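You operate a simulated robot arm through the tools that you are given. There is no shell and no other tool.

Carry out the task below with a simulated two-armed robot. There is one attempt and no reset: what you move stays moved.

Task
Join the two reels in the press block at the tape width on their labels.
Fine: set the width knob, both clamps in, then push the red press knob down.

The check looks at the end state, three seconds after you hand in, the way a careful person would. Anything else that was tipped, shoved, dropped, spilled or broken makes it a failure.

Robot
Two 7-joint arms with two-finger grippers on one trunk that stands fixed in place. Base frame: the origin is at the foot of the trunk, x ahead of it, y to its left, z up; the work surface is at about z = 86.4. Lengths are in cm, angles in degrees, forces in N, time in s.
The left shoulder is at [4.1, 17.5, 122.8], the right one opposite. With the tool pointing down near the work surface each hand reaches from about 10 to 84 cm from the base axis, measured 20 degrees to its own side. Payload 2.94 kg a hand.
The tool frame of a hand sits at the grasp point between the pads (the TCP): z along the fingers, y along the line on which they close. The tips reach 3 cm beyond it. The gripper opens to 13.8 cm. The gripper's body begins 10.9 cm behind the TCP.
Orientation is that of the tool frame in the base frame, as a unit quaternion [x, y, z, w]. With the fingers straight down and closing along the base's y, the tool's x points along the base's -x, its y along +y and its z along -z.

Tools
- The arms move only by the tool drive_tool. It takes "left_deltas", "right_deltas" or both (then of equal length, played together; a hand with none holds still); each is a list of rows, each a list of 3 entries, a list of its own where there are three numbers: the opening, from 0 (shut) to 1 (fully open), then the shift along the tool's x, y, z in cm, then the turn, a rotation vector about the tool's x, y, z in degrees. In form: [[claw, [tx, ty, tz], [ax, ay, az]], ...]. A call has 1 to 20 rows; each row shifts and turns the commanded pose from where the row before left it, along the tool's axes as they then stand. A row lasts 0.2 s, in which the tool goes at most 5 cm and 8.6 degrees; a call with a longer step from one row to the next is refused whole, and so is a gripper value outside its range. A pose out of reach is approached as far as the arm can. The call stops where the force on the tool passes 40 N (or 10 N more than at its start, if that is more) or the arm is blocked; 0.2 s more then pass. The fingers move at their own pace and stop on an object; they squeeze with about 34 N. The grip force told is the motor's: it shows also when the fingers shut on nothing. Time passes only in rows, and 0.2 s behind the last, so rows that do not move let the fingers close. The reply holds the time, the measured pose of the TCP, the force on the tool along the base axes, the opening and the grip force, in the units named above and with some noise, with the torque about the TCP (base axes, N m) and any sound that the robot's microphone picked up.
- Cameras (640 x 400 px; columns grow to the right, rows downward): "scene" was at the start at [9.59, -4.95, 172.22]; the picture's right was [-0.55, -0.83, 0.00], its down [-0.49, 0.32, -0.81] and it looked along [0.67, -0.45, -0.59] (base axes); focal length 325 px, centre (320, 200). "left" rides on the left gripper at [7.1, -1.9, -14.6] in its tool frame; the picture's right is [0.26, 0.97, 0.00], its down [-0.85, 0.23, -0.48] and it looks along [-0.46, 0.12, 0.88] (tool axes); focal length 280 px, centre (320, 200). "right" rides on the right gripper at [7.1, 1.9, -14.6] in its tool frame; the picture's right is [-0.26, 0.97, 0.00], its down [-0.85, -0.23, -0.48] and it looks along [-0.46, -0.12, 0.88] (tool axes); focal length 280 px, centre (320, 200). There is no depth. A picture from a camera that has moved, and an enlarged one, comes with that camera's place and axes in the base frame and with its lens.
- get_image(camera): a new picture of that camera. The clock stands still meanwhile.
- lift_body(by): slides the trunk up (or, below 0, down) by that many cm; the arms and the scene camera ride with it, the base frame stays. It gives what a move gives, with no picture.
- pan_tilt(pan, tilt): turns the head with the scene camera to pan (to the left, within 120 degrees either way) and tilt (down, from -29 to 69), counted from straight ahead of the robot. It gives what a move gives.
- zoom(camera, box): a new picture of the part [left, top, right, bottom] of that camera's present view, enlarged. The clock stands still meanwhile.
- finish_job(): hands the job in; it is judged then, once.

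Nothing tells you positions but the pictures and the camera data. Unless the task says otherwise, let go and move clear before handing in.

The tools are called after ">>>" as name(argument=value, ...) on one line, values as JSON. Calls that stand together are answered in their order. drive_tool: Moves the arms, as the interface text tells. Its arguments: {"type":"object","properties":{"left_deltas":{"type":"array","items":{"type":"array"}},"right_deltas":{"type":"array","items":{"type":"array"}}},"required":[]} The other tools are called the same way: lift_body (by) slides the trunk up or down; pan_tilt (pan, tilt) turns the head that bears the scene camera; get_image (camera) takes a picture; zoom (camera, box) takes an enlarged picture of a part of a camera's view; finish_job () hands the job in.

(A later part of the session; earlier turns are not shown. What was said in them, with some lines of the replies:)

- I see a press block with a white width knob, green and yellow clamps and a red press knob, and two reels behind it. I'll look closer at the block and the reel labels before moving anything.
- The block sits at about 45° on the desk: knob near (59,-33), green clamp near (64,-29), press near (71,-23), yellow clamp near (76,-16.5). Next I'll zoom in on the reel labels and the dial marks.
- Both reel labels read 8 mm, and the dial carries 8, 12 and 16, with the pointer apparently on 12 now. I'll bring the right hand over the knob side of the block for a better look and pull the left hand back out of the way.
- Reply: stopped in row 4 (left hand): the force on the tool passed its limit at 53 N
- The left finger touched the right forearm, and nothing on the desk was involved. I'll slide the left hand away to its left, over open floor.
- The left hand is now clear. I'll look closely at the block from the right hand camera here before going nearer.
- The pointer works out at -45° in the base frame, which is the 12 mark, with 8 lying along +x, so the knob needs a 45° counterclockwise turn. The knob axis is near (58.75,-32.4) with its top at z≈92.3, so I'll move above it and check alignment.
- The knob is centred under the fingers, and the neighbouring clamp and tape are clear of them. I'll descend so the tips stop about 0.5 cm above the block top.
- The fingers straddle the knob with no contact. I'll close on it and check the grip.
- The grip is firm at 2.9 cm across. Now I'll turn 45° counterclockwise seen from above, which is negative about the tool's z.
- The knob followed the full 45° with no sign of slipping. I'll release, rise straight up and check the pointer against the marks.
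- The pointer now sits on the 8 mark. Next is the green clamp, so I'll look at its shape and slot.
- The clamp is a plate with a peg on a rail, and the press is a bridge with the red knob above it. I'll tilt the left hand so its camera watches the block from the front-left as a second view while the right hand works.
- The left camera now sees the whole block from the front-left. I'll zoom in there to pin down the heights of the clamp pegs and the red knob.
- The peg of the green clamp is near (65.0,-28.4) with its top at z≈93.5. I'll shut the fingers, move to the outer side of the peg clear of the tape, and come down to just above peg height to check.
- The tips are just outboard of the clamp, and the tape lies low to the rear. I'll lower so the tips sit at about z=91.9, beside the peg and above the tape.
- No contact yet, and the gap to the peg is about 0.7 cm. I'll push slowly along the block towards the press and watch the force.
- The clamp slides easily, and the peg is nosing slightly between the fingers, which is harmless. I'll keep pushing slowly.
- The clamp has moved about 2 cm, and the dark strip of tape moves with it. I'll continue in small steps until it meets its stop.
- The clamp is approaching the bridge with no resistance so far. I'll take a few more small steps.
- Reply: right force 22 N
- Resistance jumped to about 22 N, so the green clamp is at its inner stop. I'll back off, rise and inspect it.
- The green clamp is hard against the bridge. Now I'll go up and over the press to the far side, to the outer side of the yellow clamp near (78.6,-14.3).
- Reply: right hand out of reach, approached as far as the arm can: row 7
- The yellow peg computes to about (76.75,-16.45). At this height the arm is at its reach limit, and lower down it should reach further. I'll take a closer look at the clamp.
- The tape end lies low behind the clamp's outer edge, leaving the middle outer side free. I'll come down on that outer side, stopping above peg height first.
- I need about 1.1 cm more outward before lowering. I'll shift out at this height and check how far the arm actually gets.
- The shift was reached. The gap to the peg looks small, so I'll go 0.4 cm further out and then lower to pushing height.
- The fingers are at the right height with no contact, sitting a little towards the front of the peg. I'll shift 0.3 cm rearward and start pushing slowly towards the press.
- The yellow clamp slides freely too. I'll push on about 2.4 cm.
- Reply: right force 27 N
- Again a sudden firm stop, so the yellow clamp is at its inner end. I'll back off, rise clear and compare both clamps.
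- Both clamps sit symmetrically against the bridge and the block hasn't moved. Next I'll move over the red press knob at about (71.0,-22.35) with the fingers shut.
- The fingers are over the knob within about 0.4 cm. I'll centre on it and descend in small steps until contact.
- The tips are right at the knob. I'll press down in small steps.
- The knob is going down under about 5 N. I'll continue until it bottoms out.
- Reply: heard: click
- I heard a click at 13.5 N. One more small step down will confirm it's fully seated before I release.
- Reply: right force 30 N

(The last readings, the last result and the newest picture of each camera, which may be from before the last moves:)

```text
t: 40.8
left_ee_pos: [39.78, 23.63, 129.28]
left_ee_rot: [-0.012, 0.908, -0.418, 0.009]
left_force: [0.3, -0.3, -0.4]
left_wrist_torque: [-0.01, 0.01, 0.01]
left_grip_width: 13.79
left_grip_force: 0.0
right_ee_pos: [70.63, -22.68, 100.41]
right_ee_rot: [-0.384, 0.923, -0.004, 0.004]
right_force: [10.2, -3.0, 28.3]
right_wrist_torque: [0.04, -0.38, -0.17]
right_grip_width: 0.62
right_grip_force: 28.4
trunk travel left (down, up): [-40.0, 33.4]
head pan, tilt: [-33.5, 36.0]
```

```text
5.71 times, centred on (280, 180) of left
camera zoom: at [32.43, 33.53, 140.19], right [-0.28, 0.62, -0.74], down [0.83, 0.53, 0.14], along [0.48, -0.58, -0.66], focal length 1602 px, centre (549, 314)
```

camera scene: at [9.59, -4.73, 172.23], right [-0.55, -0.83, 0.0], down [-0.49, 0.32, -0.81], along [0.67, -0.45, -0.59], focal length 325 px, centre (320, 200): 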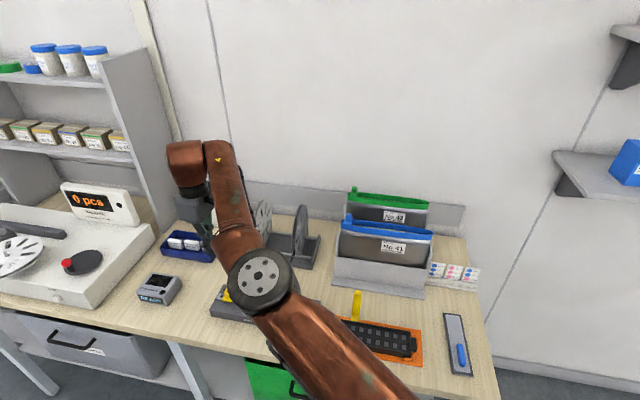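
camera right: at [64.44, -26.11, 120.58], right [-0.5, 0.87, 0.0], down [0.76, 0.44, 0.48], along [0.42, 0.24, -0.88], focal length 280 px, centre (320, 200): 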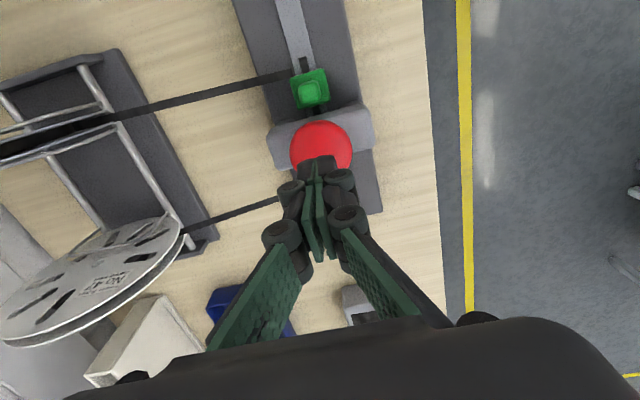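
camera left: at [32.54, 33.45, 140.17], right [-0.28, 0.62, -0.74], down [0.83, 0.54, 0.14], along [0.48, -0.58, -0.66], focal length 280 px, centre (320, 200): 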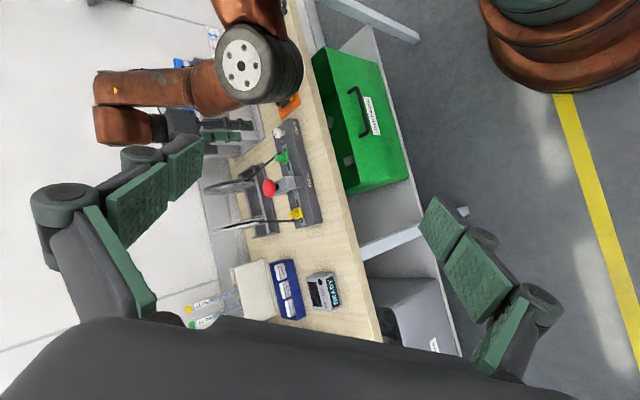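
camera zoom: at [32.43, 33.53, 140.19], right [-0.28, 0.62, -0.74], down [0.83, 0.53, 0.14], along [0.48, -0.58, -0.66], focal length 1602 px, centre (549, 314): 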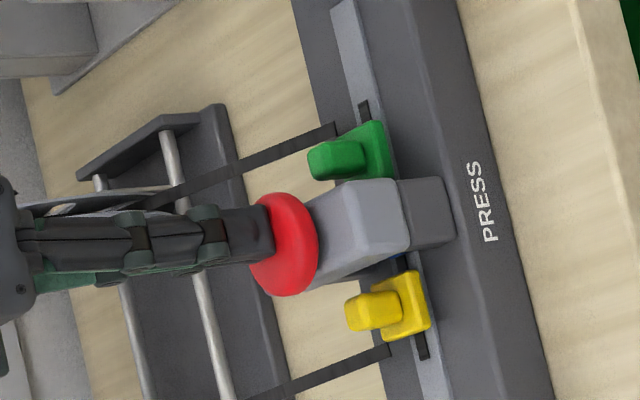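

It has bottomed out: the force doubled with no further travel. I'll rise straight up and inspect the result.

>>> drive_tool(right_deltas=[[0, [0, 0, -1], [0, 0, 0]], [0, [0, 0, -3], [0, 0, 0]], [0, [0, 0, -4], [0, 0, 0]], [0, [0, 0, -4], [0, 0, 0]], [0, [0, 0, -4], [0, 0, 0]], [0, [0, 0, 0], [0, 0, 0]]])

>>> zoom(camera="left", box=[245, 145, 315, 215])

>>> zoom(camera="left", box=[285, 180, 315, 210])

>>> get_image(camera="right")

```text
t: 42.2
left_ee_pos: [39.97, 23.64, 129.27]
left_ee_rot: [-0.013, 0.908, -0.419, 0.006]
left_force: [0.3, 0.3, 0.2]
left_wrist_torque: [-0.01, 0.03, 0.0]
left_grip_width: 13.8
left_grip_force: 0.0
right_ee_pos: [70.66, -22.76, 115.99]
right_ee_rot: [-0.383, 0.924, -0.001, 0.001]
right_force: [-0.6, -0.7, -1.3]
right_wrist_torque: [-0.01, 0.04, -0.04]
right_grip_width: 0.0
right_grip_force: 28.5
trunk travel left (down, up): [-40.0, 33.4]
head pan, tilt: [-33.5, 36.0]
```

```text
5.71 times, centred on (280, 180) of left
camera zoom: at [32.67, 33.47, 140.11], right [-0.28, 0.62, -0.73], down [0.83, 0.53, 0.14], along [0.48, -0.58, -0.66], focal length 1602 px, centre (549, 314)
```

zoom: 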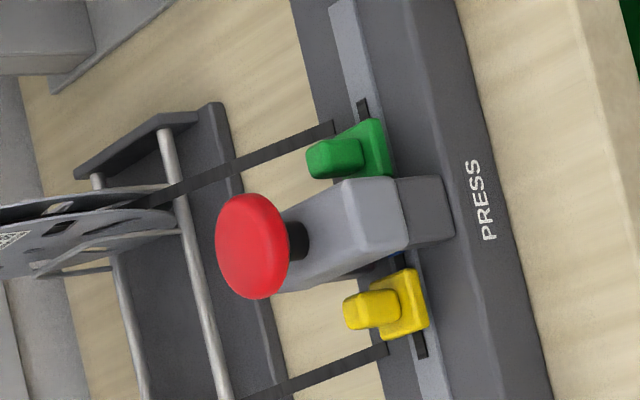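

```text
13.33 times, centred on (300, 195) of left
camera zoom: at [32.67, 33.47, 140.11], right [-0.28, 0.62, -0.73], down [0.83, 0.53, 0.14], along [0.48, -0.58, -0.66], focal length 3738 px, centre (587, 267)
```

zoom: 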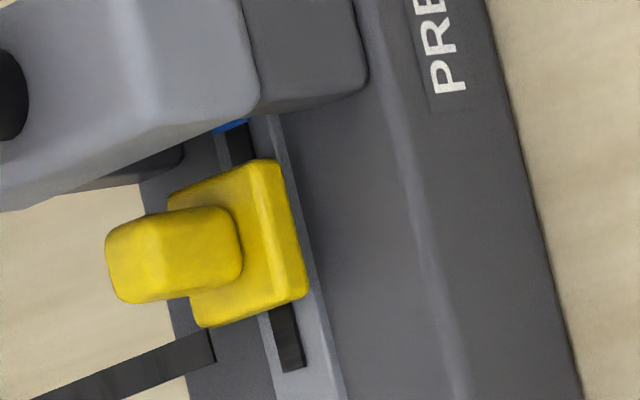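

```text
taken
camera right: at [64.14, -26.55, 130.59], right [-0.5, 0.87, 0.0], down [0.76, 0.44, 0.48], along [0.41, 0.24, -0.88], focal length 280 px, centre (320, 200)
```

right: 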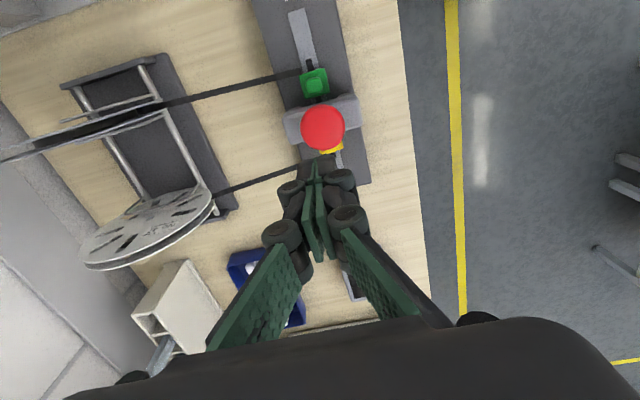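

The press knob has sprung back up and a blue splice strip now shows on the tape under the bridge. I'll withdraw the right hand to the side and check the dial, both clamps and the surroundings.

>>> drive_tool(right_deltas=[[0, [0, 0, -4], [0, 0, 0]], [0.2, [0, 0, -4], [0, 0, 0]], [0.3, [4, 0.8, 0], [0, 0, 0]], [0.4, [4, 0.8, 0], [0, 0, 0]], [0.5, [4, 0.8, 0], [0, 0, 0]], [0.5, [4, 0.8, 0], [0, 0, 0]], [0.5, [4, 0.8, 0], [0, 0, 0]], [0.5, [0, 0, 0], [0, 0, 0]]])

>>> get_image(camera="right")

>>> get_image(camera="scene")

>>> zoom(camera="left", box=[215, 105, 355, 245])

```text
t: 44.0
left_ee_pos: [40.02, 23.65, 129.22]
left_ee_rot: [-0.013, 0.908, -0.418, 0.007]
left_force: [-0.7, -0.5, -0.3]
left_wrist_torque: [-0.01, -0.01, -0.03]
left_grip_width: 13.82
left_grip_force: 0.0
right_ee_pos: [53.72, -33.95, 124.08]
right_ee_rot: [-0.383, 0.924, -0.002, 0.002]
right_force: [0.8, 0.0, -0.4]
right_wrist_torque: [-0.02, 0.03, -0.01]
right_grip_width: 6.9
right_grip_force: 0.1
trunk travel left (down, up): [-40.0, 33.4]
head pan, tilt: [-33.5, 36.0]
```

```text
taken
camera right: at [47.11, -37.67, 138.72], right [-0.5, 0.87, 0.0], down [0.76, 0.44, 0.48], along [0.42, 0.24, -0.88], focal length 280 px, centre (320, 200)
```

right: 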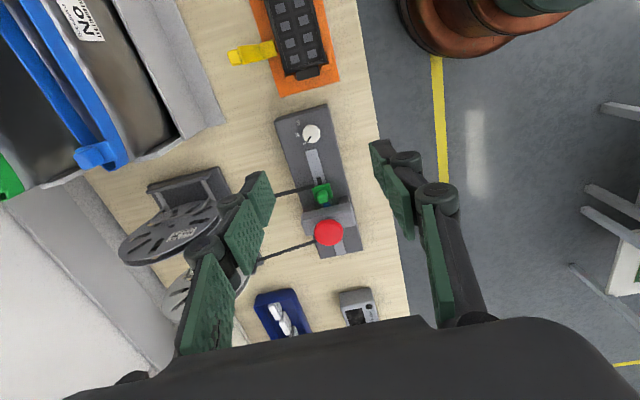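

```text
taken
camera scene: at [9.65, -4.81, 172.22], right [-0.55, -0.83, 0.0], down [-0.49, 0.32, -0.81], along [0.67, -0.45, -0.59], focal length 325 px, centre (320, 200)
```

scene: 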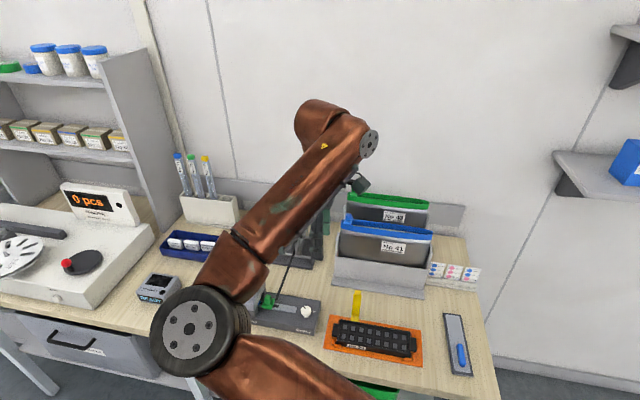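

```text
2.86 times, centred on (285, 175) of left
camera zoom: at [32.65, 33.51, 140.11], right [-0.28, 0.62, -0.73], down [0.83, 0.53, 0.14], along [0.48, -0.58, -0.66], focal length 801 px, centre (420, 271)
```

zoom: 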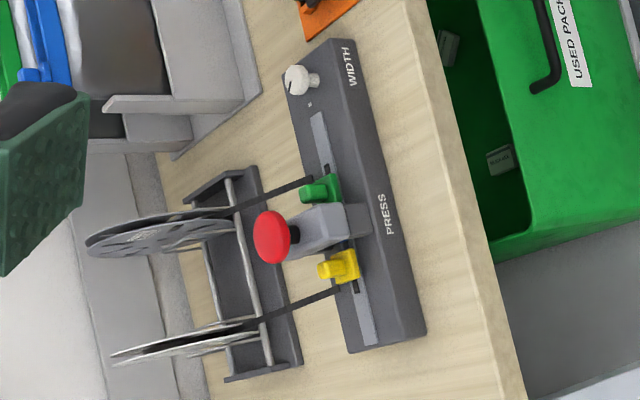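

>>> zoom(camera="right", box=[270, 100, 370, 180])

>>> zoom(camera="right", box=[285, 170, 365, 260])

>>> zoom(camera="left", box=[260, 120, 320, 180])

```text
5.00 times, centred on (320, 140) of right
camera zoom: at [47.11, -37.67, 138.72], right [-0.5, 0.87, 0.0], down [0.76, 0.44, 0.48], along [0.42, 0.24, -0.88], focal length 1402 px, centre (320, 500)
```

zoom: 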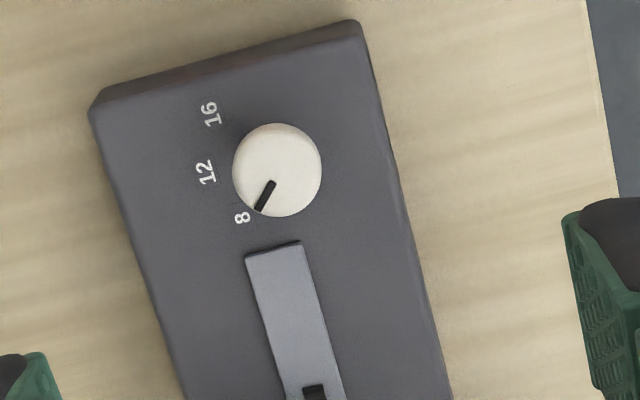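

```text
4.44 times, centred on (325, 215) of right
camera zoom: at [47.11, -37.67, 138.72], right [-0.5, 0.87, 0.0], down [0.76, 0.44, 0.48], along [0.42, 0.24, -0.88], focal length 1246 px, centre (298, 133)
```

zoom: 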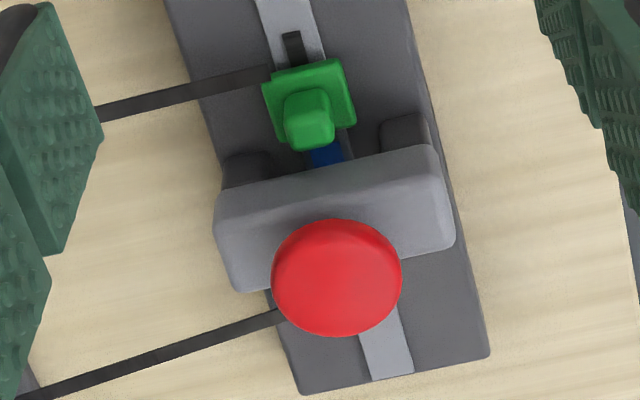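

```text
6.67 times, centred on (290, 150) of left
camera zoom: at [32.65, 33.51, 140.11], right [-0.28, 0.62, -0.73], down [0.83, 0.53, 0.14], along [0.48, -0.58, -0.66], focal length 1869 px, centre (520, 533)
```

zoom: 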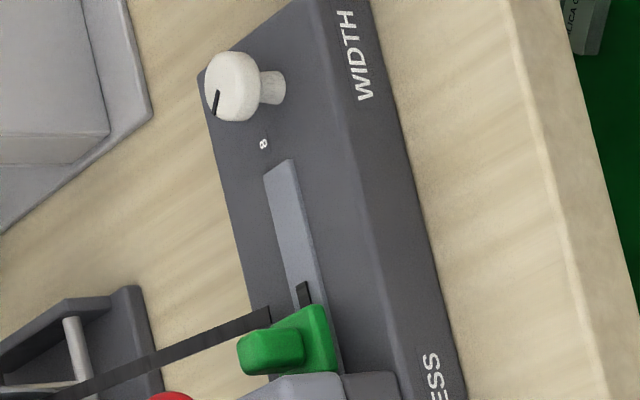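

The dial points at 8, both clamps are in against the bridge, and a blue splice shows on the tape on both sides of the press. The reels, block and everything around are undisturbed and both hands are clear, so I'm handing in.

>>> finish_job()

```text
The job is handed in.
```

The two reels are joined in the press block at 8 mm, the width on both labels. I've handed the job in, but the reply didn't say whether it passed the check.

- **Width knob:** it was on 12, and I turned it to 8. The last picture shows the pointer on the 8 mark.
- **Clamps:** I slid both the green and the yellow clamp in until they stopped firmly against the press.
- **Press:** I pushed the red knob down until it clicked and bottomed out, then released it and it sprang back up. A blue splice strip now shows on the tape on both sides of the press.

Early on, the left gripper bumped the right forearm while I was moving it out of the way. It touched nothing on the desk. In the last pictures, nothing else on the desk looks moved, and both hands are clear of the block.
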